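You operate a simulated robot arm through the tools that you are given. There is no shell and no other tool. Be economical: measure what you need, move in short steps, check, and stop when the job is done.

You are at the controls of a simulated two-armed robot. One attempt, no reset.

## Task
Wipe up the spill on the paint bench top with the rag there and put it back.

The check looks at the end state, three seconds after you hand in, the way a careful person would. Anything else that was tipped, shoved, dropped, spilled or broken makes it a failure.

## Robot
Two 7-joint arms with two-finger parallel grippers on one trunk, on a base that drives. Base frame: it is fixed to the floor where the robot stands at the start and does not move with it; the origin is under the middle of the robot, x ahead of it, y to its left, z up; the surface under the hand at the start is at about z = 86. Units: cm, rad, N and s.
The left shoulder is at the start at [23.2, 17.1, 100.1], the right one opposite. Payload 4.4 kg a hand.
The TCP of each hand is the grasp point between the finger pads, 2.3 cm short of the fingertips. In the tool frame z runs along the fingers and y along their closing line. The gripper opens to 9.4 cm. The fingers are 3.8 cm wide and 1 cm thick; the gripper's body (5.4 by 9.6 cm) begins 3.9 cm behind the TCP.
Orientation is that of the tool frame in the base frame, as a unit quaternion [x, y, z, w]. With the fingers straight down and closing along the base's y, the tool's x points along the base's -x, its y along +y and its z along -z.

## Interface
- The arms move only by the tool drive_tool. It takes "left_targets", "right_targets" or both (then of equal length, played together; a hand with none holds still); each is one flat list of numbers, 7 for each row, row after row: the turn, a rotation vector about the tool's x, y, z in rad, then the shift along the tool's x, y, z in cm, then the opening, from 0 (shut) to 1 (fully open). In form: [wx, wy, wz, tx, ty, tz, hand, wx, wy, wz, tx, ty, tz, hand, ...]. A call has 1 to 10 rows; each row is the pose to reach, as a shift and turn from the pose commanded when the call began, along the tool's axes at that moment. A row lasts 0.2 s, in which the tool goes at most 5 cm and 0.15 rad; a call with a longer step from one row to the next is refused whole, and so is a gripper value outside its range. A pose out of reach is approached as far as the arm can. The call stops where the force on the tool passes 40 N (or 10 N more than at its start, if that is more) or the arm is blocked; 0.2 s more then pass. Each finger travels about 7.2 cm/s and halts on what it meets, pressing with about 27 N; the grip force reading is that of the motor and also rises with nothing between the fingers. The clock runs only during rows and for 0.2 s after the last one: add rows that repeat a pose to give the fingers time. It gives the time, the measured TCP pose, the force on the tool (base axes), the opening and the grip force at its end, in the units of the frame above (readings bear some noise), with the torque about the TCP (base axes, N m) and any sound that the robot's microphone picked up.
- Cameras (640 x 400 px; columns grow to the right, rows downward): "scene" is now at [39.29, 2.06, 117.96]; the picture's right is [0.10, -1.00, 0.00], its down [-0.05, -0.00, -1.00] and it looks along [0.99, 0.10, -0.05] (base axes); focal length 214 px, centre (320, 200). "left" rides on the left gripper at [8.6, -1.6, -7.4] in its tool frame; the picture's right is [0.18, 0.98, 0.00], its down [-0.58, 0.11, -0.81] and it looks along [-0.79, 0.15, 0.59] (tool axes); focal length 243 px, centre (320, 200). "right" rides on the right gripper at [8.7, 1.6, -7.5] in its tool frame; the picture's right is [-0.18, 0.98, 0.00], its down [-0.58, -0.11, -0.81] and it looks along [-0.79, -0.15, 0.59] (tool axes); focal length 243 px, centre (320, 200). There is no depth. A picture from a camera that has moved, and an enlarged one, comes with that camera's place and axes in the base frame and with its lens. The place of the scene camera against the robot may be out by one fixed shift of up to 2.5 cm in any direction.
- capture(camera): a new picture of that camera. The clock stands still meanwhile.
- move_column(by): slides the trunk up (or, below 0, down) by that many cm; the arms and the scene camera ride with it, the base frame stays. It gives what a move gives, with no picture.
- drive_base(legs): drives the robot by 1 to 6 legs, each [ahead, left, turn to the left] in cm, cm and rad, along the robot's own axes; the way and the turn of a leg run together, so that a leg with both is an arc; at most 150 cm and 3.142 rad a leg. The arms and the cameras ride along, it lands a little off, and it stops where it bumps. It gives what a move gives.
- aim_head(pan, tilt): turns the head with the scene camera to pan (to the left, within 1.396 rad either way) and tilt (down, from -0.506 to 1.204), counted from straight ahead of the robot. It gives what a move gives.
- inspect(camera, box): a new picture of the part [left, top, right, bottom] of that camera's present view, enlarged. The clock stands still meanwhile.
- sign_off(): hands the job in; it is judged then, once.

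Go step by step. Nothing tells you exact positions but the pictures and the camera data: compare them with the known pose of the tool, close in by small moves and look again before you grip or let go. The budget is 120 turns and 92 pictures, counting those below and the enlarged ones. Unless the task says otherwise, let go and move clear before handing in, and close with one line.

The tools are called as a command line: name --argument value ..., lists and objects as JSON in quotes. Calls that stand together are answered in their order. drive_tool: Moves the arms, as the interface text tells. Its arguments: {"type":"object","properties":{"left_targets":{"type":"array","items":{"type":"number"}},"right_targets":{"type":"array","items":{"type":"number"}}},"required":[]} The other tools are called the same way: move_column (by) slides the trunk up or down; drive_base (legs) drives the base; aim_head (pan, tilt) turns the head that bears the scene camera; capture (camera) takes a picture; inspect (camera, box) takes an enlarged picture of a part of a camera's view; sign_off () hands the job in.

At the start:

```text
time_s: 0.0
left_ee_pos: [31.75, 48.45, 106.92]
left_tcp_rot: [0.0, 1.0, 0.0, 0.0]
left_contact_force: [0.0, -0.4, -0.6]
left_torque: [0.0, 0.01, -0.01]
left_width: 9.4
left_grasp_force: 0.1
right_ee_pos: [40.55, 6.72, 109.94]
right_tcp_rot: [0.019, 0.999, -0.034, -0.002]
right_contact_force: [279.3, 5.4, -183.1]
right_torque: [-2.94, 8.72, 6.03]
right_width: 9.38
right_grasp_force: 0.1
trunk travel left (down, up): [-2.5, 36.3]
robot x, y, heading: [-0.27, -0.23, -0.002]
head pan, tilt: [1.4, 0.101]
```

scene: 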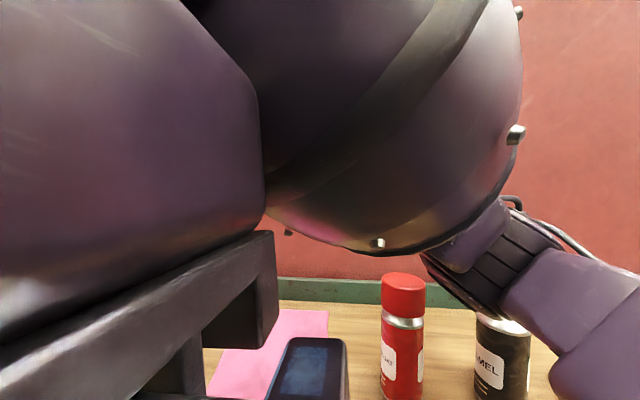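
right: 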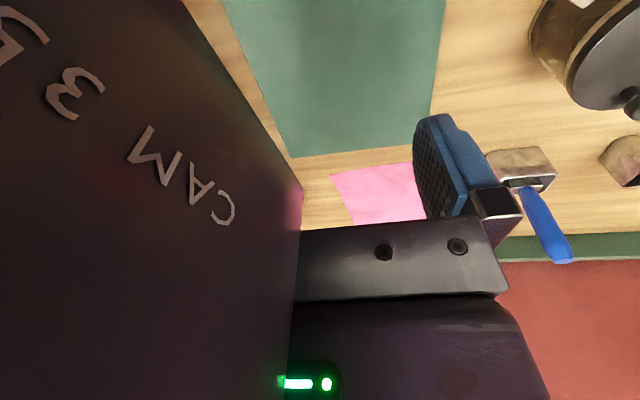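
left: 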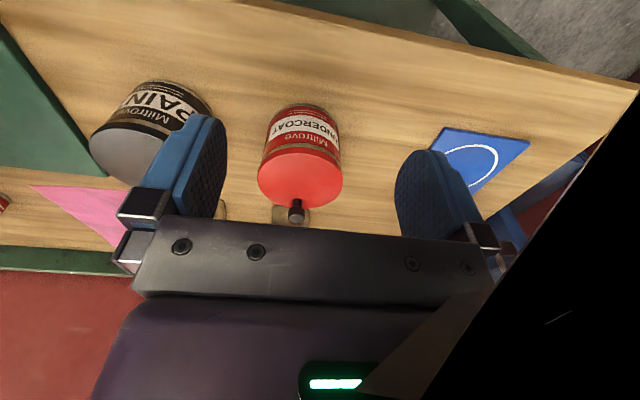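

The scene view is mostly blocked by an arm, and the right hand reads a large contact force with the robot itself. I'll look again before moving anything.

capture --camera "scene"

capture --camera "right"

```text
88 pictures are left
camera scene: at [39.29, 2.06, 117.96], right [0.1, -1.0, 0.0], down [-0.05, 0.0, -1.0], along [0.99, 0.1, -0.05], focal length 214 px, centre (320, 200)
```

scene: 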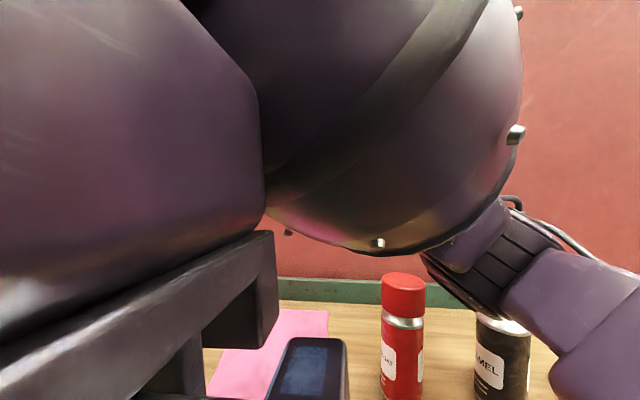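

```text
87 pictures are left
camera right: at [32.09, 9.2, 117.4], right [0.22, 0.97, -0.07], down [0.58, -0.08, 0.81], along [0.78, -0.22, -0.58], focal length 243 px, centre (320, 200)
```

right: 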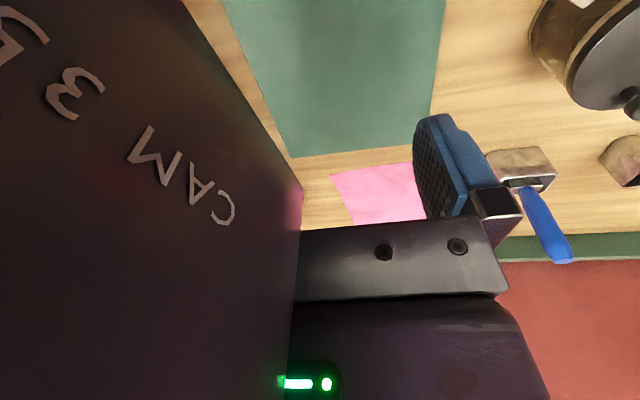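

The camera looks nearly straight ahead although the head reports pan 1.4. My guess is that the right hand is blocking the head from turning, so I'll bring the head back gently to relieve the contact.

aim_head --pan 0.0 --tilt 0.1

```text
time_s: 1.5
left_ee_pos: [31.87, 48.4, 106.85]
left_tcp_rot: [0.001, 1.0, -0.001, 0.0]
left_contact_force: [0.4, 0.9, -1.2]
left_torque: [0.02, -0.03, 0.01]
left_width: 9.4
left_grasp_force: 0.1
right_ee_pos: [40.79, 6.62, 110.16]
right_tcp_rot: [0.021, 0.999, -0.033, -0.002]
right_contact_force: [86.8, -19.7, -13.6]
right_torque: [1.46, 6.64, 0.97]
right_width: 9.42
right_grasp_force: 0.1
trunk travel left (down, up): [-2.5, 36.3]
robot x, y, heading: [0.09, -0.05, -0.0]
head pan, tilt: [0.0, 0.099]
```

capture --camera "scene"

capture --camera "right"

capture --camera "left"

```text
86 pictures are left
camera scene: at [39.37, 1.72, 117.76], right [0.06, -1.0, 0.0], down [-0.07, 0.0, -1.0], along [1.0, 0.06, -0.07], focal length 214 px, centre (320, 200)
```

scene: 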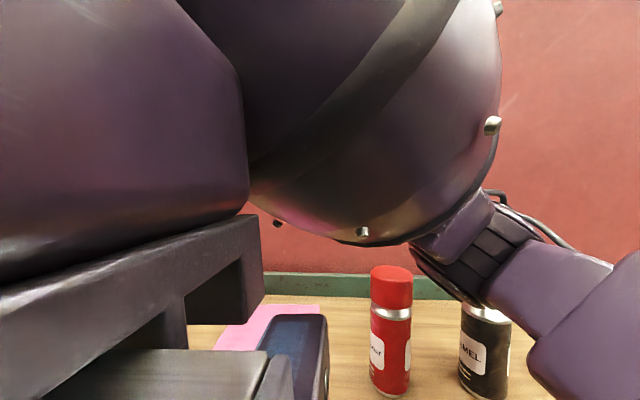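

```text
85 pictures are left
camera right: at [32.37, 9.11, 117.46], right [0.22, 0.97, -0.07], down [0.58, -0.08, 0.81], along [0.78, -0.22, -0.58], focal length 243 px, centre (320, 200)
```

right: 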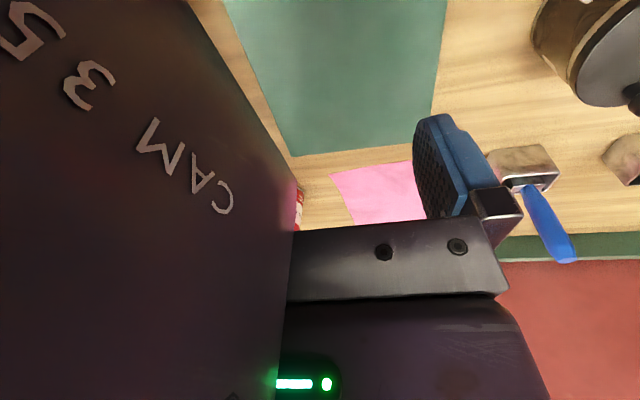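

```text
84 pictures are left
camera left: at [23.11, 46.78, 114.31], right [-0.18, 0.98, 0.0], down [0.58, 0.11, 0.81], along [0.79, 0.15, -0.59], focal length 243 px, centre (320, 200)
```

left: 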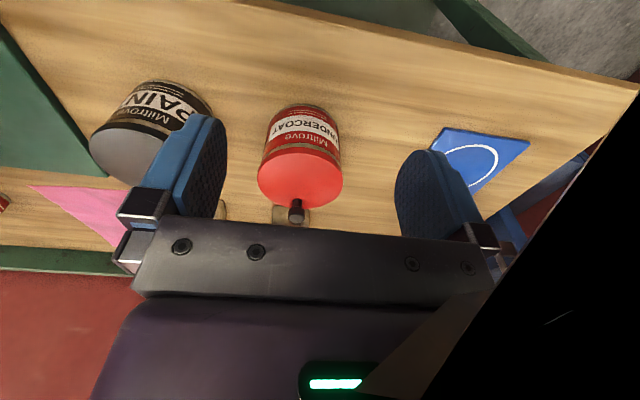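

The head camera block still presses on the back of the right gripper, pushing it toward +x. I'll ease the right hand forward and slightly left, away from the head.

drive_tool --right_targets '[0, 0, 0, -1.5, 0.7, 0, 1, 0, 0, 0, -3, 1.5, 0, 1, 0, 0, 0, -4.5, 2, 0, 1]'

capture --camera "scene"

capture --camera "right"

```text
time_s: 2.3
left_ee_pos: [31.97, 48.47, 106.89]
left_tcp_rot: [-0.001, 1.0, 0.001, 0.0]
left_contact_force: [0.1, -1.1, 0.3]
left_torque: [-0.02, -0.01, 0.03]
left_width: 9.42
left_grasp_force: 0.1
right_ee_pos: [45.17, 8.71, 109.83]
right_tcp_rot: [0.019, 0.999, -0.033, -0.001]
right_contact_force: [0.6, 0.1, 0.4]
right_torque: [-0.07, -0.01, -0.03]
right_width: 9.42
right_grasp_force: 0.0
trunk travel left (down, up): [-2.5, 36.3]
robot x, y, heading: [0.46, -0.22, -0.001]
head pan, tilt: [0.0, 0.099]
```

```text
83 pictures are left
camera scene: at [39.44, 1.18, 117.49], right [0.0, -1.0, 0.0], down [-0.1, 0.0, -0.99], along [0.99, 0.0, -0.1], focal length 214 px, centre (320, 200)
```

scene: 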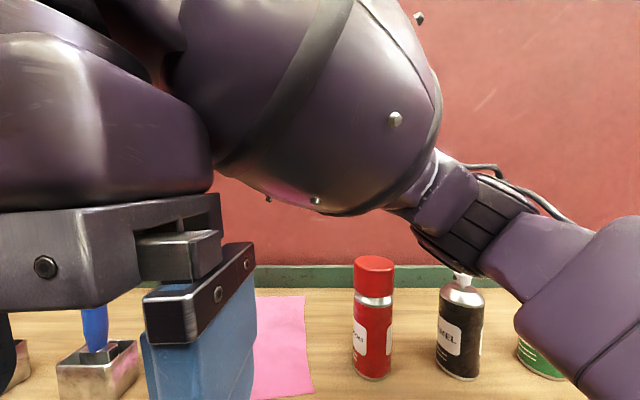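

```text
82 pictures are left
camera right: at [36.67, 11.07, 117.25], right [0.22, 0.97, -0.07], down [0.58, -0.08, 0.81], along [0.78, -0.22, -0.58], focal length 243 px, centre (320, 200)
```

right: 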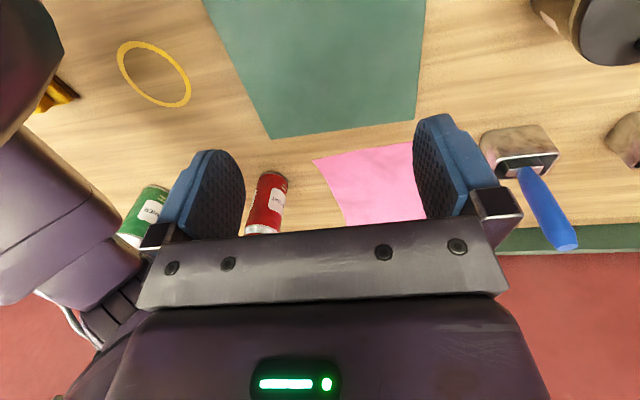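

The contact is gone. Next I'll bring the right hand further forward and up, clear of the head, and then over to the right so the head can see the bench.

drive_tool --right_targets '[0, 0, 0, -4, 0, -1, 1, 0, 0, 0, -8, 0, -2, 1, 0, 0, 0, -11, 0, -4, 1, 0, 0, 0, -11, -4, -4, 1, 0, 0, 0, -11, -8, -4, 1, 0, 0, 0, -11, -12, -4, 1, 0, 0, 0, -11, -16, -4, 1, 0, 0, 0, -11, -20, -4, 1, 0, 0, 0, -11, -24, -4, 1]'

aim_head --pan 0.0 --tilt 0.6

capture --camera "scene"

capture --camera "right"

```text
time_s: 4.3
left_ee_pos: [31.79, 48.33, 106.96]
left_tcp_rot: [0.0, 1.0, 0.0, -0.001]
left_contact_force: [-0.2, 0.2, 0.7]
left_torque: [0.04, 0.0, 0.01]
left_width: 9.4
left_grasp_force: 0.1
right_ee_pos: [55.09, -15.7, 115.39]
right_tcp_rot: [0.019, 0.999, -0.033, 0.0]
right_contact_force: [-0.2, -0.6, -0.3]
right_torque: [0.0, -0.02, 0.01]
right_width: 9.4
right_grasp_force: 0.1
trunk travel left (down, up): [-2.5, 36.3]
robot x, y, heading: [-0.05, -0.2, 0.006]
head pan, tilt: [0.0, 0.099]
```

```text
time_s: 5.3
left_ee_pos: [31.73, 48.5, 106.91]
left_tcp_rot: [0.0, 1.0, 0.0, -0.001]
left_contact_force: [-0.5, 0.7, 0.0]
left_torque: [-0.02, 0.02, -0.01]
left_width: 9.37
left_grasp_force: 0.0
right_ee_pos: [55.24, -15.51, 115.39]
right_tcp_rot: [0.019, 0.999, -0.033, -0.002]
right_contact_force: [0.3, -0.6, -0.8]
right_torque: [-0.05, -0.02, 0.01]
right_width: 9.39
right_grasp_force: 0.1
trunk travel left (down, up): [-2.5, 36.3]
robot x, y, heading: [-0.29, -0.11, -0.003]
head pan, tilt: [0.0, 0.6]
```

```text
81 pictures are left
camera scene: at [39.06, 1.18, 112.88], right [0.0, -1.0, 0.0], down [-0.56, 0.0, -0.83], along [0.83, 0.0, -0.56], focal length 214 px, centre (320, 200)
```

scene: 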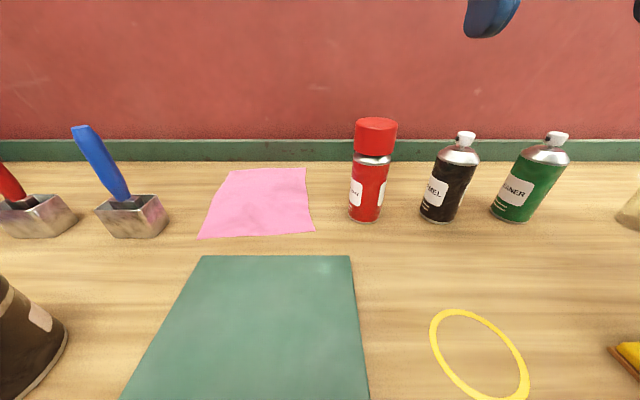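

```text
80 pictures are left
camera right: at [46.76, -13.09, 122.86], right [0.22, 0.97, -0.07], down [0.58, -0.08, 0.81], along [0.78, -0.22, -0.58], focal length 243 px, centre (320, 200)
```

right: 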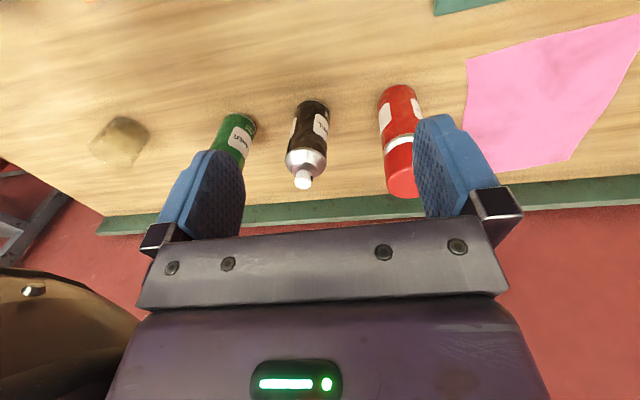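

The view is open now: pink sheet, green mat, cans, brush holders and a yellow ring. I don't see the spill yet, so I'll sweep the head right, down and left.

aim_head --pan -0.8 --tilt 0.7

capture --camera "scene"

aim_head --pan 0.0 --tilt 1.1

capture --camera "scene"

aim_head --pan 0.8 --tilt 0.7

capture --camera "scene"

```text
time_s: 6.4
left_ee_pos: [31.77, 48.36, 106.75]
left_tcp_rot: [0.0, 1.0, 0.0, 0.0]
left_contact_force: [-0.6, 0.7, -0.5]
left_torque: [-0.01, 0.0, -0.04]
left_width: 9.41
left_grasp_force: 0.0
right_ee_pos: [55.25, -15.44, 115.5]
right_tcp_rot: [0.02, 0.999, -0.033, -0.001]
right_contact_force: [0.3, -1.1, -0.5]
right_torque: [-0.03, 0.0, 0.01]
right_width: 9.4
right_grasp_force: 0.0
trunk travel left (down, up): [-2.5, 36.3]
robot x, y, heading: [-0.16, 0.24, -0.004]
head pan, tilt: [-0.799, 0.7]
```

```text
79 pictures are left
camera scene: at [36.15, -4.9, 112.02], right [-0.72, -0.7, 0.0], down [-0.45, 0.46, -0.77], along [0.53, -0.55, -0.64], focal length 214 px, centre (320, 200)
```

scene: 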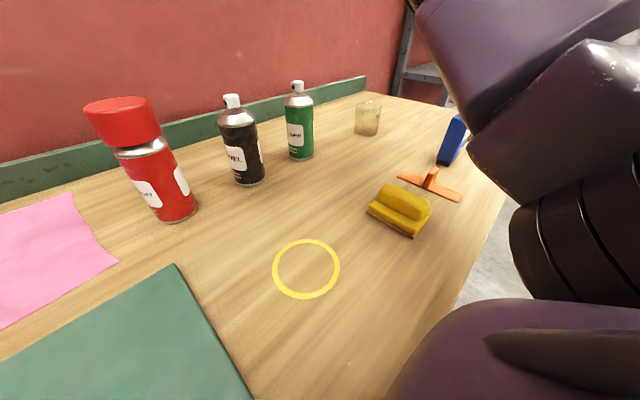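

```text
time_s: 7.5
left_ee_pos: [31.8, 48.33, 106.88]
left_tcp_rot: [0.0, 1.0, 0.0, 0.0]
left_contact_force: [-0.4, -0.3, 1.2]
left_torque: [-0.04, 0.01, 0.02]
left_width: 9.39
left_grasp_force: 0.0
right_ee_pos: [55.23, -15.46, 115.32]
right_tcp_rot: [0.021, 0.999, -0.033, -0.001]
right_contact_force: [-0.5, 0.0, 1.4]
right_torque: [0.02, 0.02, -0.03]
right_width: 9.41
right_grasp_force: 0.1
trunk travel left (down, up): [-2.5, 36.3]
robot x, y, heading: [-0.17, 0.64, 0.002]
head pan, tilt: [0.0, 1.1]
```

```text
78 pictures are left
camera scene: at [36.54, 1.17, 109.02], right [0.0, -1.0, 0.0], down [-0.89, 0.0, -0.45], along [0.45, 0.0, -0.89], focal length 214 px, centre (320, 200)
```

scene: 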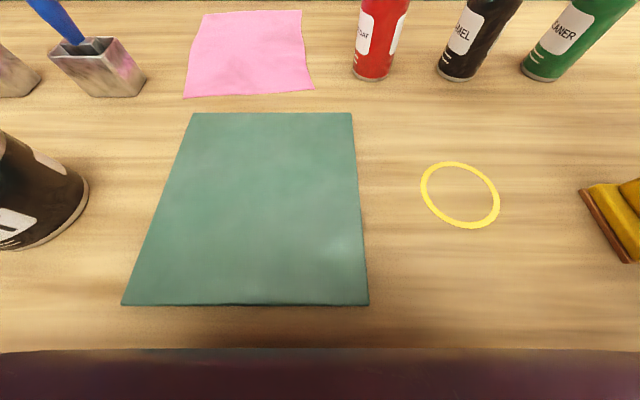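

```text
time_s: 8.7
left_ee_pos: [31.81, 48.32, 106.84]
left_tcp_rot: [0.0, 1.0, 0.0, 0.0]
left_contact_force: [-0.3, 0.4, 0.0]
left_torque: [0.02, -0.02, -0.02]
left_width: 9.37
left_grasp_force: 0.1
right_ee_pos: [55.2, -15.57, 115.39]
right_tcp_rot: [0.02, 0.999, -0.033, -0.002]
right_contact_force: [-0.7, 0.7, -0.5]
right_torque: [-0.03, 0.01, -0.03]
right_width: 9.41
right_grasp_force: 0.1
trunk travel left (down, up): [-2.5, 36.3]
robot x, y, heading: [0.03, -0.1, -0.0]
head pan, tilt: [0.799, 0.7]
```

```text
77 pictures are left
camera scene: at [36.15, 7.26, 112.01], right [0.72, -0.7, 0.0], down [-0.45, -0.46, -0.76], along [0.53, 0.55, -0.64], focal length 214 px, centre (320, 200)
```

scene: 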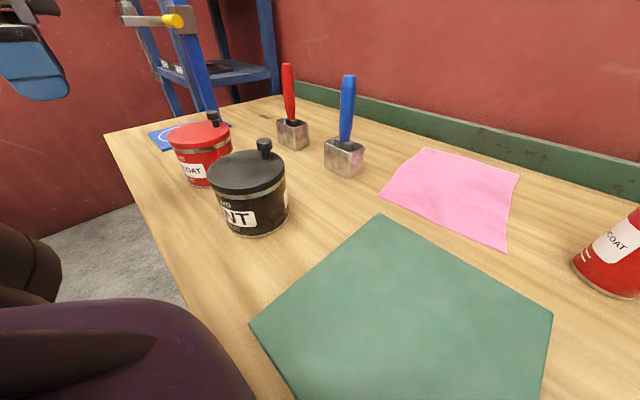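

No obvious puddle in these views. I'll enlarge the pink sheet, the mat and the bare wood to look for a clear film.

aim_head --pan 0.1 --tilt 0.9

inspect --camera "scene" --box '[140, 40, 400, 200]'

inspect --camera "scene" --box '[100, 180, 400, 370]'

inspect --camera "scene" --box '[360, 100, 640, 280]'

```text
time_s: 9.7
left_ee_pos: [31.87, 48.49, 106.77]
left_tcp_rot: [0.0, 1.0, 0.0, 0.0]
left_contact_force: [0.8, -0.1, -0.9]
left_torque: [0.02, -0.03, -0.01]
left_width: 9.43
left_grasp_force: 0.0
right_ee_pos: [55.19, -15.55, 115.56]
right_tcp_rot: [0.021, 0.999, -0.033, -0.001]
right_contact_force: [-1.1, 0.4, -0.7]
right_torque: [-0.02, 0.01, 0.0]
right_width: 9.38
right_grasp_force: 0.1
trunk travel left (down, up): [-2.5, 36.3]
robot x, y, heading: [0.09, 0.3, 0.004]
head pan, tilt: [0.099, 0.901]
```

```text
2.46 times, centred on (270, 120) of scene
camera zoom: at [37.73, 1.94, 110.4], right [0.1, -0.99, 0.0], down [-0.78, -0.08, -0.62], along [0.62, 0.06, -0.78], focal length 528 px, centre (443, 397)
```

zoom: 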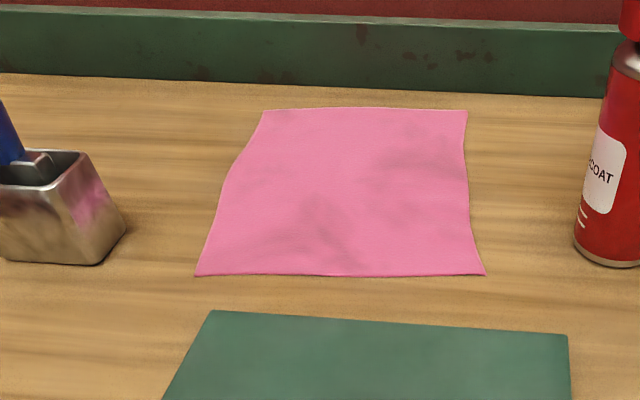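

```text
2.11 times, centred on (250, 275) of scene
camera zoom: at [37.73, 1.94, 110.4], right [0.1, -0.99, 0.0], down [-0.78, -0.08, -0.62], along [0.62, 0.06, -0.78], focal length 452 px, centre (467, 42)
```

zoom: 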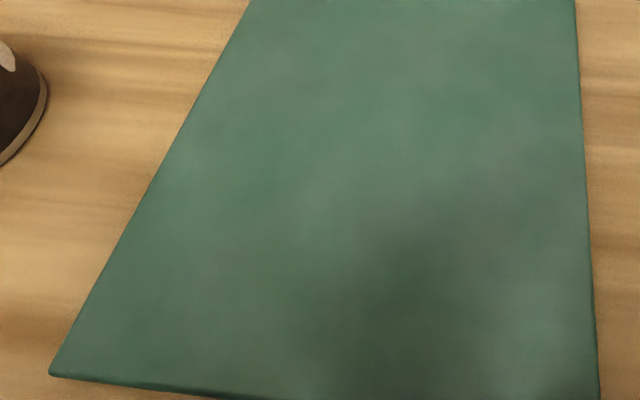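

```text
2.22 times, centred on (500, 190) of scene
camera zoom: at [37.73, 1.94, 110.4], right [0.1, -0.99, 0.0], down [-0.78, -0.08, -0.62], along [0.62, 0.06, -0.78], focal length 477 px, centre (-80, 222)
```

zoom: 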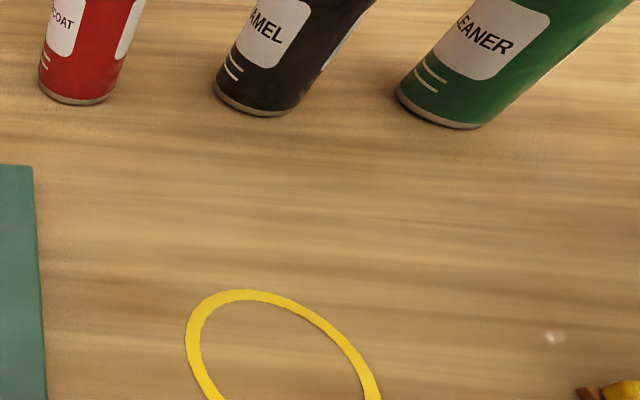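

There's a faint white glint on the wood to the right of the ring, which could be a clear wet film. I'll look closer there from other head angles.

aim_head --pan -0.6 --tilt 0.9

inspect --camera "scene" --box '[160, 0, 480, 200]'

inspect --camera "scene" --box '[160, 200, 480, 400]'

```text
time_s: 10.8
left_ee_pos: [31.77, 48.36, 106.91]
left_tcp_rot: [-0.001, 1.0, -0.001, 0.0]
left_contact_force: [0.7, 0.7, -0.2]
left_torque: [0.0, -0.05, 0.02]
left_width: 9.39
left_grasp_force: 0.1
right_ee_pos: [55.22, -15.44, 115.45]
right_tcp_rot: [0.019, 0.999, -0.033, -0.002]
right_contact_force: [0.4, 0.3, 0.4]
right_torque: [-0.02, -0.01, -0.03]
right_width: 9.42
right_grasp_force: 0.2
trunk travel left (down, up): [-2.5, 36.3]
robot x, y, heading: [0.73, -0.05, -0.0]
head pan, tilt: [-0.6, 0.901]
```

```text
2.00 times, centred on (320, 100) of scene
camera zoom: at [36.45, -3.08, 110.4], right [-0.56, -0.83, 0.0], down [-0.65, 0.44, -0.62], along [0.51, -0.35, -0.78], focal length 429 px, centre (320, 400)
```

zoom: 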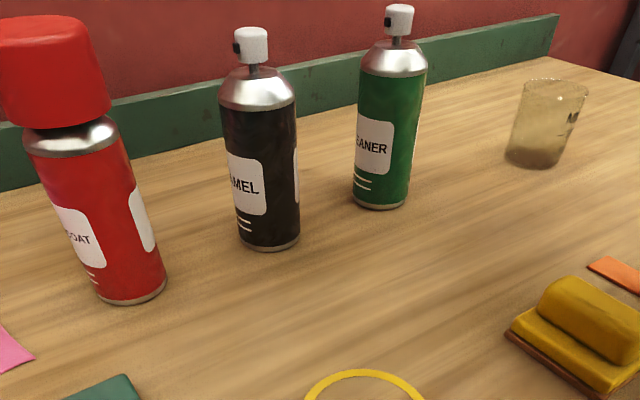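

```text
2.00 times, centred on (320, 300) of scene
camera zoom: at [36.45, -3.08, 110.4], right [-0.56, -0.83, 0.0], down [-0.65, 0.44, -0.62], along [0.51, -0.35, -0.78], focal length 429 px, centre (320, 0)
```

zoom: 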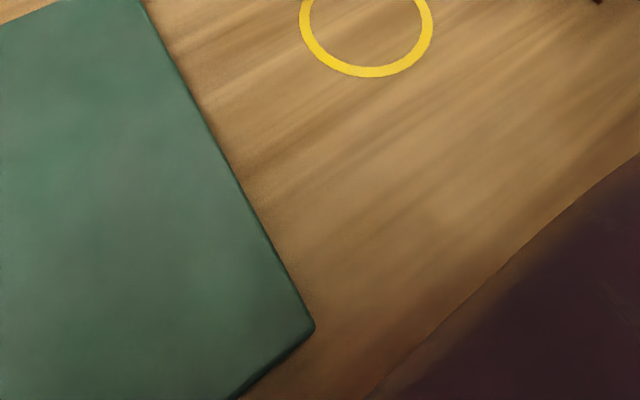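

Still no clear puddle. I'll check the far right and the left of the bench at higher magnification.

aim_head --pan 0.6 --tilt 0.75

inspect --camera "scene" --box '[0, 80, 400, 330]'

inspect --camera "scene" --box '[300, 100, 640, 320]'

aim_head --pan -0.5 --tilt 0.55

capture --camera "scene"

inspect --camera "scene" --box '[320, 120, 640, 320]'

```text
time_s: 12.2
left_ee_pos: [31.82, 48.44, 106.87]
left_tcp_rot: [0.001, 1.0, 0.0, 0.0]
left_contact_force: [-0.2, 0.2, 0.2]
left_torque: [0.01, -0.04, -0.02]
left_width: 9.39
left_grasp_force: 0.1
right_ee_pos: [55.28, -15.48, 115.4]
right_tcp_rot: [0.02, 0.999, -0.034, -0.002]
right_contact_force: [1.0, -0.2, 0.4]
right_torque: [0.03, -0.01, -0.01]
right_width: 9.4
right_grasp_force: 0.0
trunk travel left (down, up): [-2.5, 36.3]
robot x, y, heading: [0.13, -0.29, 0.003]
head pan, tilt: [0.6, 0.75]
```

```text
1.60 times, centred on (200, 205) of scene
camera zoom: at [37.06, 5.86, 111.59], right [0.56, -0.83, 0.0], down [-0.56, -0.38, -0.73], along [0.6, 0.41, -0.68], focal length 343 px, centre (512, 192)
```

zoom: 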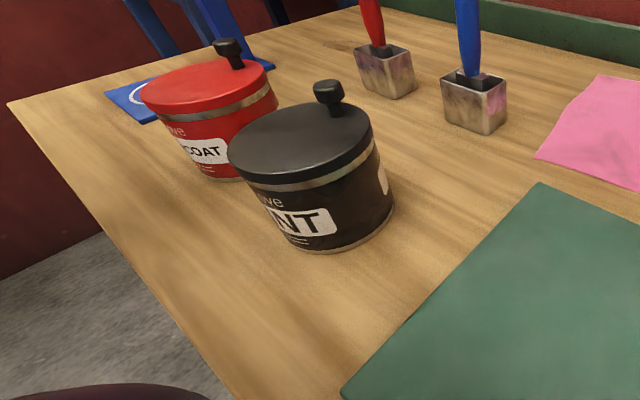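

```text
1.82 times, centred on (470, 210) of scene
camera zoom: at [37.06, 5.86, 111.59], right [0.56, -0.83, 0.0], down [-0.56, -0.38, -0.73], along [0.6, 0.41, -0.68], focal length 390 px, centre (47, 182)
```

zoom: 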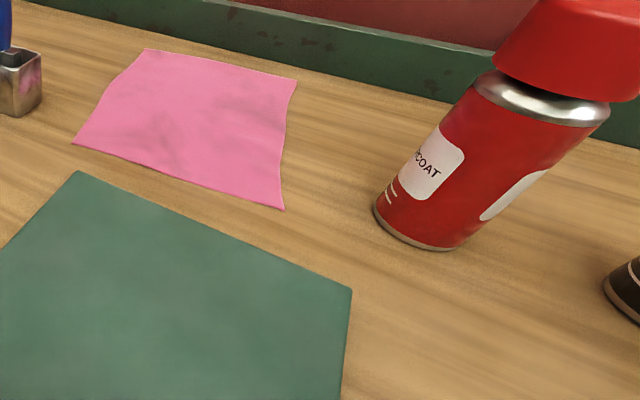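

```text
time_s: 13.5
left_ee_pos: [31.85, 48.36, 106.86]
left_tcp_rot: [0.0, 1.0, -0.001, 0.0]
left_contact_force: [-0.7, 0.3, -0.1]
left_torque: [0.0, -0.01, -0.02]
left_width: 9.38
left_grasp_force: 0.0
right_ee_pos: [55.06, -15.47, 115.43]
right_tcp_rot: [0.019, 0.999, -0.032, -0.001]
right_contact_force: [0.1, 0.7, -0.1]
right_torque: [0.01, -0.01, -0.03]
right_width: 9.41
right_grasp_force: 0.1
trunk travel left (down, up): [-2.5, 36.3]
robot x, y, heading: [-0.1, -0.08, 0.001]
head pan, tilt: [-0.499, 0.55]
```

```text
69 pictures are left
camera scene: at [38.11, -3.11, 113.33], right [-0.48, -0.88, 0.0], down [-0.46, 0.25, -0.85], along [0.75, -0.41, -0.52], focal length 214 px, centre (320, 200)
```

scene: 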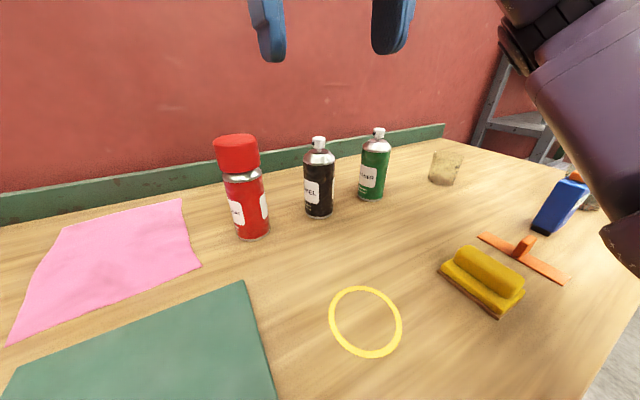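

```text
2.00 times, centred on (480, 220) of scene
camera zoom: at [38.11, -3.11, 113.33], right [-0.48, -0.88, 0.0], down [-0.46, 0.25, -0.85], along [0.75, -0.41, -0.52], focal length 429 px, centre (0, 160)
```

zoom: 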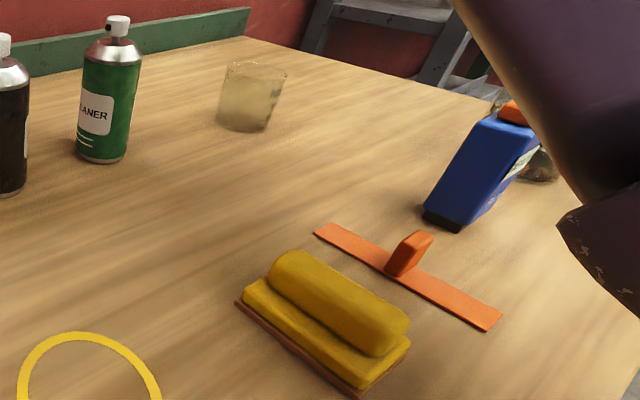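

Part of the right end is hidden by the right arm. I'll swing the right hand's camera to look that way.

drive_tool --right_targets '[0, 0, 0.13, 0, -2, -1, 1, 0, 0, 0.26, 0, -4, -2, 1, 0, 0, 0.39, 0, -6, -3, 1, 0, 0, 0.52, 0, -8, -3, 1, 0, 0, 0.65, 0, -8, -3, 1, 0, 0, 0.78, 0, -8, -3, 1, 0, 0, 0.91, 0, -8, -3, 1, 0, 0, 1.04, 0, -8, -3, 1]'

capture --camera "right"

capture --camera "scene"

```text
time_s: 15.3
left_ee_pos: [31.88, 48.41, 106.92]
left_tcp_rot: [0.0, 1.0, -0.001, 0.0]
left_contact_force: [0.0, 1.3, -0.6]
left_torque: [-0.02, -0.02, 0.0]
left_width: 9.38
left_grasp_force: 0.1
right_ee_pos: [54.85, -22.26, 117.1]
right_tcp_rot: [0.515, 0.857, -0.027, 0.016]
right_contact_force: [0.2, -0.2, -0.2]
right_torque: [0.0, -0.01, 0.01]
right_width: 9.39
right_grasp_force: 0.1
right hand out of reach, approached as far as the arm can: row 3, 4, 5, 6, 7, 8
trunk travel left (down, up): [-2.5, 36.3]
robot x, y, heading: [-0.09, -0.26, 0.001]
head pan, tilt: [-0.499, 0.55]
```

```text
67 pictures are left
camera right: at [52.43, -13.52, 124.04], right [0.95, 0.3, -0.02], down [0.18, -0.51, 0.84], along [0.24, -0.8, -0.54], focal length 243 px, centre (320, 200)
```

right: 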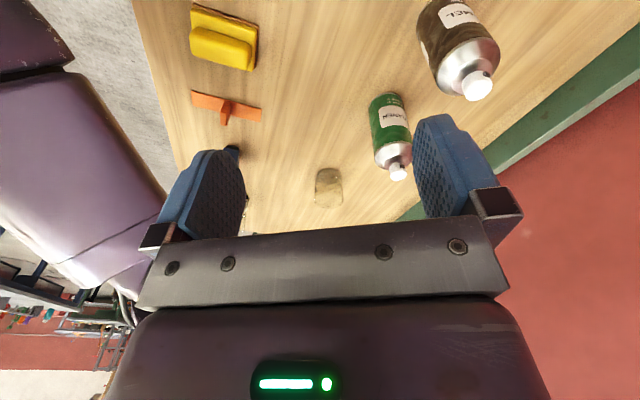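

```text
66 pictures are left
camera scene: at [38.1, -3.12, 113.33], right [-0.48, -0.88, 0.0], down [-0.46, 0.25, -0.85], along [0.75, -0.41, -0.52], focal length 214 px, centre (320, 200)
```

scene: 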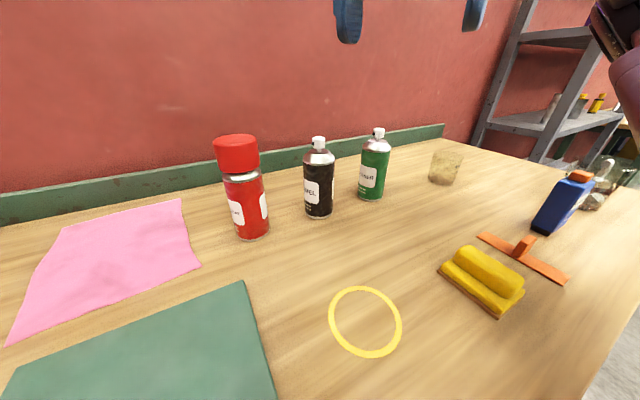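

Nothing obvious still. I'll zoom in on the wood around the ring, where the glint was, from both cameras.

inspect --camera "right" --box '[140, 0, 460, 200]'

inspect --camera "scene" --box '[250, 190, 570, 390]'

inspect --camera "left" --box '[0, 0, 420, 260]'

```text
2.00 times, centred on (300, 100) of right
camera zoom: at [52.43, -13.52, 124.04], right [0.95, 0.3, -0.02], down [0.18, -0.51, 0.84], along [0.24, -0.8, -0.54], focal length 485 px, centre (360, 400)
```

zoom: 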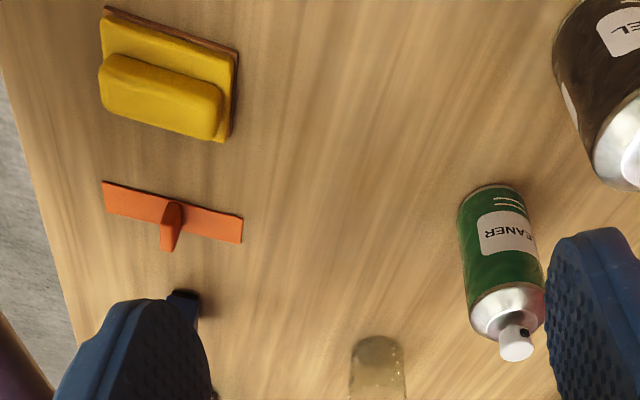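

```text
2.00 times, centred on (410, 290) of scene
camera zoom: at [38.1, -3.12, 113.33], right [-0.48, -0.88, 0.0], down [-0.46, 0.25, -0.85], along [0.75, -0.41, -0.52], focal length 429 px, centre (140, 20)
```

zoom: 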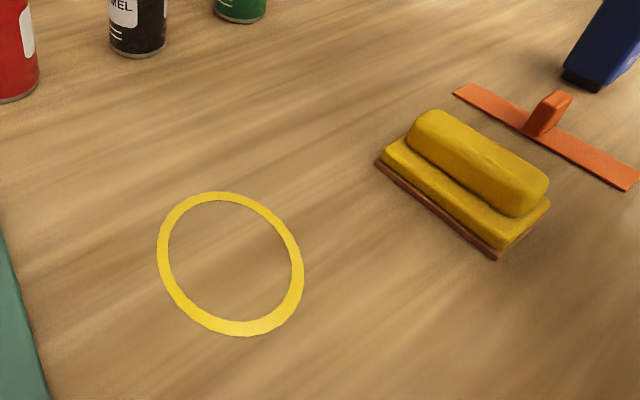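

```text
1.52 times, centred on (210, 130) of left
camera zoom: at [23.1, 46.78, 114.32], right [-0.18, 0.98, 0.0], down [0.58, 0.11, 0.81], along [0.79, 0.15, -0.59], focal length 370 px, centre (488, 307)
```

zoom: 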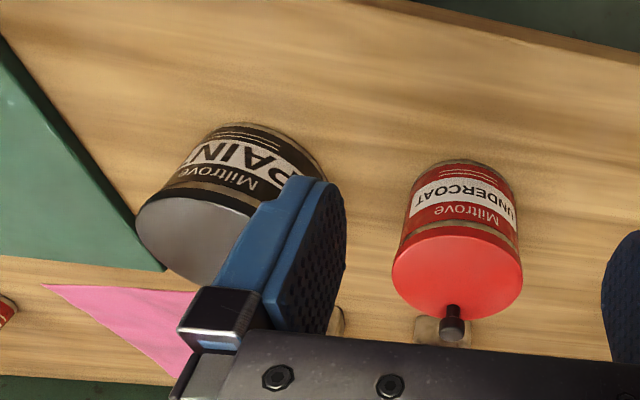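

A clear spill may show only as a glint. I'll go back to the angle where I saw one and zoom in hard, and also check the mat's pale highlight.

aim_head --pan 0.1 --tilt 0.9

inspect --camera "scene" --box '[540, 210, 640, 290]'

capture --camera "scene"

aim_head --pan -0.3 --tilt 1.1

capture --camera "scene"

```text
time_s: 16.3
left_ee_pos: [31.86, 48.36, 106.94]
left_tcp_rot: [0.0, 1.0, 0.0, 0.0]
left_contact_force: [-0.2, 0.4, 0.8]
left_torque: [0.02, 0.0, -0.04]
left_width: 9.43
left_grasp_force: 0.1
right_ee_pos: [55.0, -22.38, 117.05]
right_tcp_rot: [0.513, 0.858, -0.026, 0.014]
right_contact_force: [-0.6, 0.6, 0.1]
right_torque: [0.0, 0.0, -0.02]
right_width: 9.4
right_grasp_force: 0.0
trunk travel left (down, up): [-2.5, 36.3]
robot x, y, heading: [-0.48, -0.04, -0.0]
head pan, tilt: [0.099, 0.901]
```

```text
5.00 times, centred on (590, 250) of scene
camera zoom: at [37.74, 1.92, 110.4], right [0.1, -1.0, 0.0], down [-0.78, -0.08, -0.62], along [0.62, 0.06, -0.78], focal length 1072 px, centre (-1030, -50)
```

zoom: 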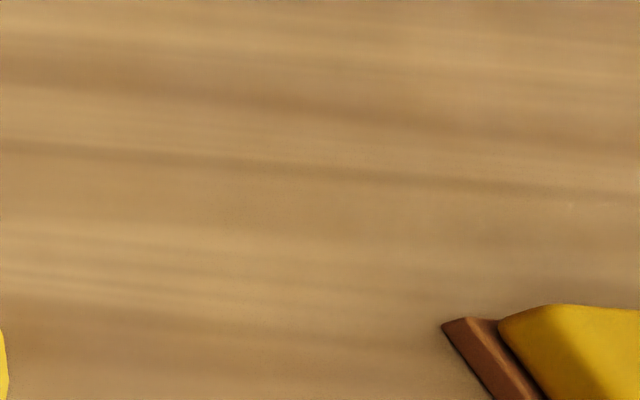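

```text
61 pictures are left
camera scene: at [37.74, 1.92, 110.4], right [0.1, -1.0, 0.0], down [-0.78, -0.08, -0.62], along [0.62, 0.06, -0.78], focal length 214 px, centre (320, 200)
```

scene: 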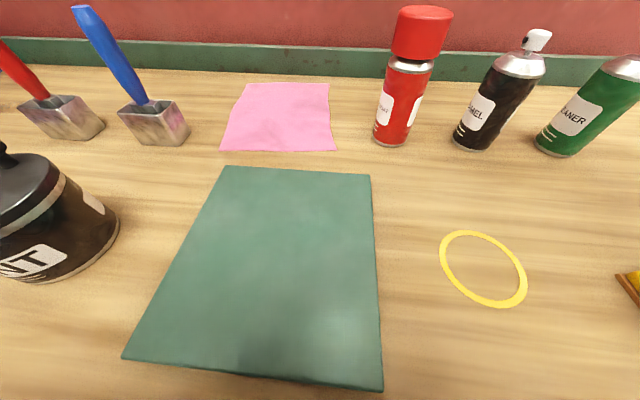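

```text
time_s: 17.2
left_ee_pos: [31.78, 48.34, 106.81]
left_tcp_rot: [0.001, 1.0, 0.0, -0.001]
left_contact_force: [-0.4, -0.3, -0.3]
left_torque: [0.01, 0.01, 0.0]
left_width: 9.42
left_grasp_force: 0.0
right_ee_pos: [54.89, -22.52, 117.02]
right_tcp_rot: [0.514, 0.858, -0.027, 0.014]
right_contact_force: [0.1, 0.2, -0.4]
right_torque: [-0.05, -0.02, 0.03]
right_width: 9.39
right_grasp_force: 0.0
trunk travel left (down, up): [-2.5, 36.3]
robot x, y, heading: [-0.0, -0.05, 0.0]
head pan, tilt: [-0.3, 1.1]
```

```text
60 pictures are left
camera scene: at [36.26, -0.68, 109.02], right [-0.29, -0.96, 0.0], down [-0.85, 0.26, -0.45], along [0.43, -0.13, -0.89], focal length 214 px, centre (320, 200)
```

scene: 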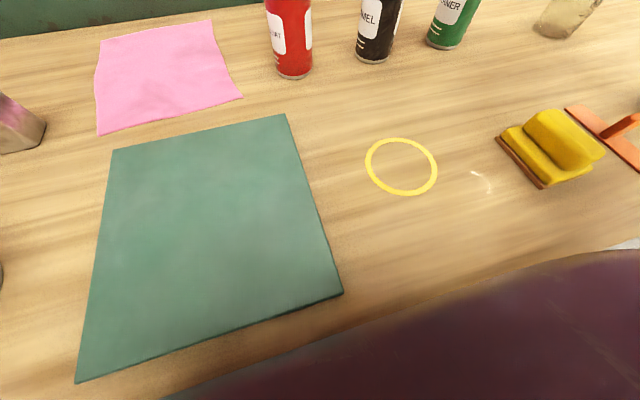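

There's an arc-shaped glint between the ring and the yellow block, around (44, -25), which looks like the rim of a clear puddle. Zooming in.

inspect --camera "scene" --box '[400, 110, 580, 225]'

aim_head --pan -0.4 --tilt 1.05

inspect --camera "scene" --box '[320, 100, 560, 250]'

```text
3.48 times, centred on (490, 168) of scene
camera zoom: at [36.26, -0.68, 109.02], right [-0.29, -0.96, 0.0], down [-0.85, 0.26, -0.45], along [0.43, -0.13, -0.89], focal length 746 px, centre (-271, 313)
```

zoom: 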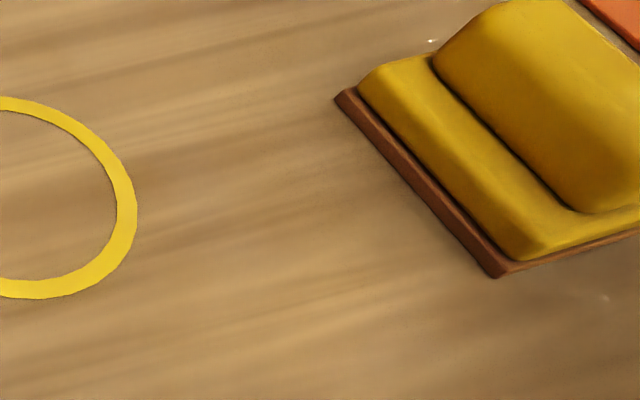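

```text
time_s: 17.9
left_ee_pos: [31.89, 48.41, 106.74]
left_tcp_rot: [0.0, 1.0, 0.0, -0.001]
left_contact_force: [0.6, -0.1, -0.4]
left_torque: [0.02, -0.04, 0.0]
left_width: 9.39
left_grasp_force: 0.2
right_ee_pos: [54.97, -22.34, 117.05]
right_tcp_rot: [0.513, 0.858, -0.027, 0.015]
right_contact_force: [0.1, -0.3, 1.2]
right_torque: [-0.03, -0.03, -0.01]
right_width: 9.41
right_grasp_force: 0.0
trunk travel left (down, up): [-2.5, 36.3]
robot x, y, heading: [0.11, 0.33, 0.0]
head pan, tilt: [-0.4, 1.051]
```

```text
2.67 times, centred on (440, 175) of scene
camera zoom: at [36.34, -1.4, 109.33], right [-0.39, -0.92, 0.0], down [-0.8, 0.34, -0.5], along [0.46, -0.19, -0.87], focal length 572 px, centre (0, 267)
```

zoom: 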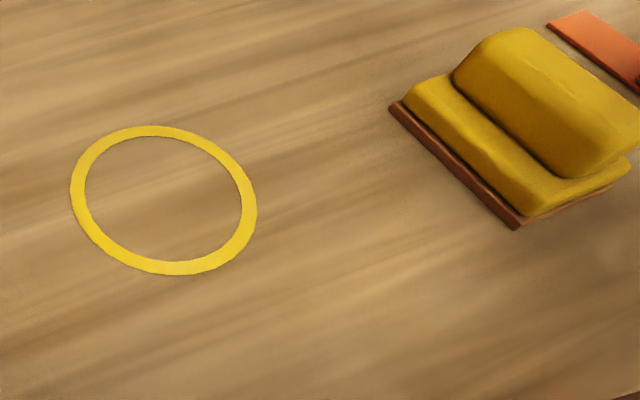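

The glints jump around from picture to picture, so they aren't reliable. I'll raise the trunk to get an overview of the whole top from above.

move_column --by 30

aim_head --pan 0 --tilt 1.0

capture --camera "scene"

aim_head --pan -0.8 --tilt 0.85

capture --camera "scene"

aim_head --pan 0.8 --tilt 0.85

capture --camera "scene"

```text
time_s: 20.9
left_ee_pos: [31.87, 48.41, 136.82]
left_tcp_rot: [0.0, 1.0, 0.0, 0.0]
left_contact_force: [-0.6, -0.2, 0.0]
left_torque: [-0.01, -0.06, -0.03]
left_width: 9.39
left_grasp_force: 0.0
right_ee_pos: [54.97, -22.32, 146.93]
right_tcp_rot: [0.514, 0.857, -0.029, 0.016]
right_contact_force: [0.3, 0.5, 0.5]
right_torque: [-0.01, -0.02, -0.02]
right_width: 9.39
right_grasp_force: 0.0
trunk travel left (down, up): [-32.5, 6.3]
robot x, y, heading: [-0.36, 0.04, 0.003]
head pan, tilt: [-0.4, 1.051]
```

```text
time_s: 21.7
left_ee_pos: [31.94, 48.48, 136.84]
left_tcp_rot: [0.0, 1.0, 0.0, 0.0]
left_contact_force: [1.4, 0.2, -0.2]
left_torque: [0.0, -0.03, 0.0]
left_width: 9.4
left_grasp_force: 0.1
right_ee_pos: [54.98, -22.3, 147.08]
right_tcp_rot: [0.514, 0.857, -0.03, 0.015]
right_contact_force: [0.0, 0.1, 0.8]
right_torque: [0.02, -0.01, -0.01]
right_width: 9.41
right_grasp_force: 0.2
trunk travel left (down, up): [-32.5, 6.3]
robot x, y, heading: [0.07, -0.03, 0.0]
head pan, tilt: [0.0, 1.0]
```

```text
57 pictures are left
camera scene: at [13.84, 1.17, 144.09], right [0.0, -1.0, 0.0], down [-0.84, 0.0, -0.54], along [0.54, 0.0, -0.84], focal length 214 px, centre (320, 200)
```

scene: 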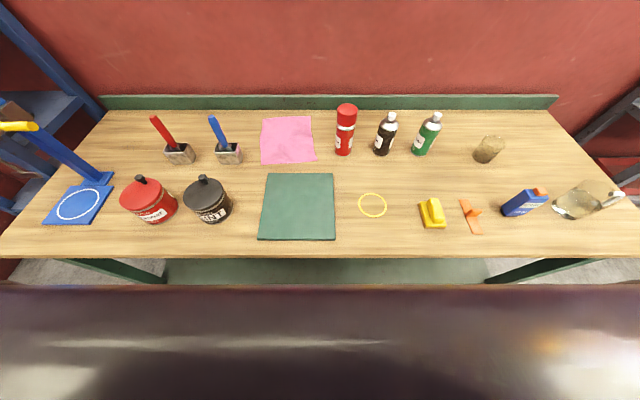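

```text
time_s: 22.9
left_ee_pos: [31.82, 48.3, 136.93]
left_tcp_rot: [0.0, 1.0, 0.0, 0.0]
left_contact_force: [0.4, -0.2, 0.5]
left_torque: [0.0, -0.01, 0.0]
left_width: 9.4
left_grasp_force: 0.0
right_ee_pos: [55.1, -22.27, 147.05]
right_tcp_rot: [0.514, 0.857, -0.029, 0.015]
right_contact_force: [0.3, 0.4, 0.2]
right_torque: [0.03, 0.0, -0.02]
right_width: 9.39
right_grasp_force: 0.1
trunk travel left (down, up): [-32.5, 6.3]
robot x, y, heading: [-0.19, -0.04, 0.002]
head pan, tilt: [-0.799, 0.85]
```

```text
56 pictures are left
camera scene: at [12.33, -4.42, 145.2], right [-0.72, -0.7, 0.0], down [-0.52, 0.54, -0.66], along [0.46, -0.47, -0.75], focal length 214 px, centre (320, 200)
```

scene: 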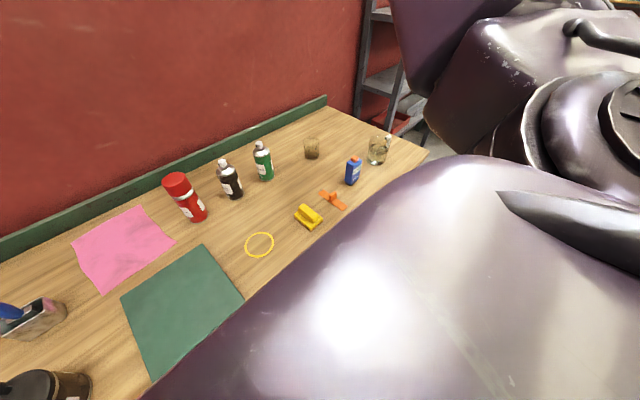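

```text
time_s: 24.5
left_ee_pos: [31.88, 48.34, 136.8]
left_tcp_rot: [0.001, 1.0, -0.001, 0.0]
left_contact_force: [-0.4, 0.0, -0.2]
left_torque: [0.04, 0.02, 0.0]
left_width: 9.4
left_grasp_force: 0.1
right_ee_pos: [54.86, -22.41, 147.11]
right_tcp_rot: [0.514, 0.857, -0.03, 0.015]
right_contact_force: [-0.1, -0.1, 0.3]
right_torque: [0.04, 0.0, -0.04]
right_width: 9.37
right_grasp_force: 0.0
trunk travel left (down, up): [-32.5, 6.3]
robot x, y, heading: [-0.09, 0.56, 0.002]
head pan, tilt: [0.799, 0.85]
```

```text
55 pictures are left
camera scene: at [12.33, 6.78, 145.21], right [0.72, -0.7, 0.0], down [-0.52, -0.54, -0.66], along [0.46, 0.47, -0.75], focal length 214 px, centre (320, 200)
```

scene: 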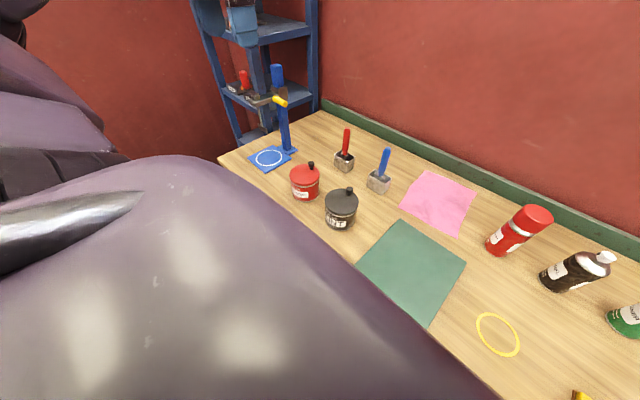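

Now I have an overview, with a clear jug on the right and a blue post with a base on the left. I'll enlarge sections of it.

aim_head --pan 0 --tilt 1.0

inspect --camera "scene" --box '[440, 110, 640, 260]'

inspect --camera "scene" --box '[230, 100, 450, 250]'

inspect --camera "scene" --box '[20, 100, 250, 260]'

```text
time_s: 25.7
left_ee_pos: [31.76, 48.32, 136.84]
left_tcp_rot: [0.001, 1.0, 0.0, 0.0]
left_contact_force: [-0.6, 0.2, 0.5]
left_torque: [-0.03, -0.02, -0.01]
left_width: 9.41
left_grasp_force: 0.0
right_ee_pos: [54.99, -22.33, 147.0]
right_tcp_rot: [0.514, 0.857, -0.03, 0.014]
right_contact_force: [0.4, -0.1, -0.2]
right_torque: [0.02, 0.0, -0.01]
right_width: 9.41
right_grasp_force: 0.1
trunk travel left (down, up): [-32.5, 6.3]
robot x, y, heading: [0.06, 0.09, 0.001]
head pan, tilt: [0.0, 1.0]
```

```text
2.67 times, centred on (540, 185) of scene
camera zoom: at [13.85, 1.19, 144.1], right [0.0, -1.0, 0.0], down [-0.84, 0.0, -0.54], along [0.54, 0.0, -0.84], focal length 572 px, centre (-267, 240)
```

zoom: 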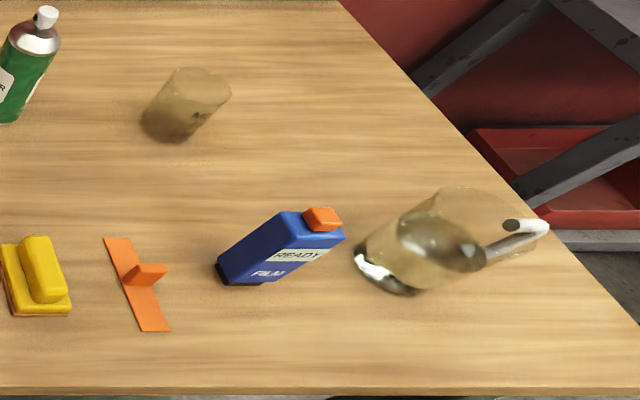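

```text
2.67 times, centred on (340, 175) of scene
camera zoom: at [13.85, 1.19, 144.1], right [0.0, -1.0, 0.0], down [-0.84, 0.0, -0.54], along [0.54, 0.0, -0.84], focal length 572 px, centre (267, 267)
```

zoom: 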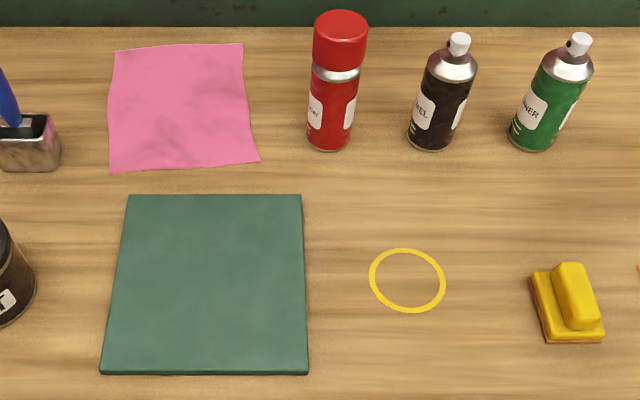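

```text
2.50 times, centred on (135, 180) of scene
camera zoom: at [13.85, 1.19, 144.1], right [0.0, -1.0, 0.0], down [-0.84, 0.0, -0.54], along [0.54, 0.0, -0.84], focal length 536 px, centre (782, 250)
```

zoom: 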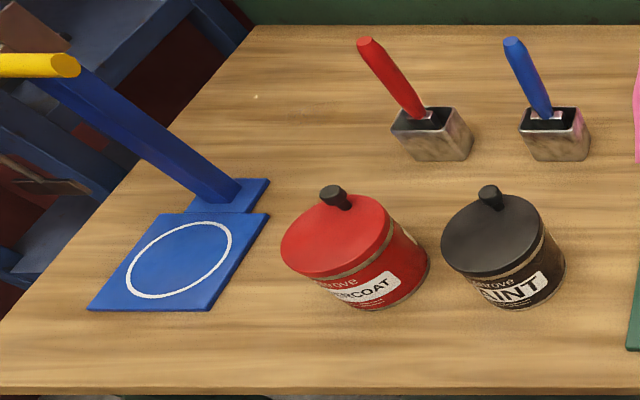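

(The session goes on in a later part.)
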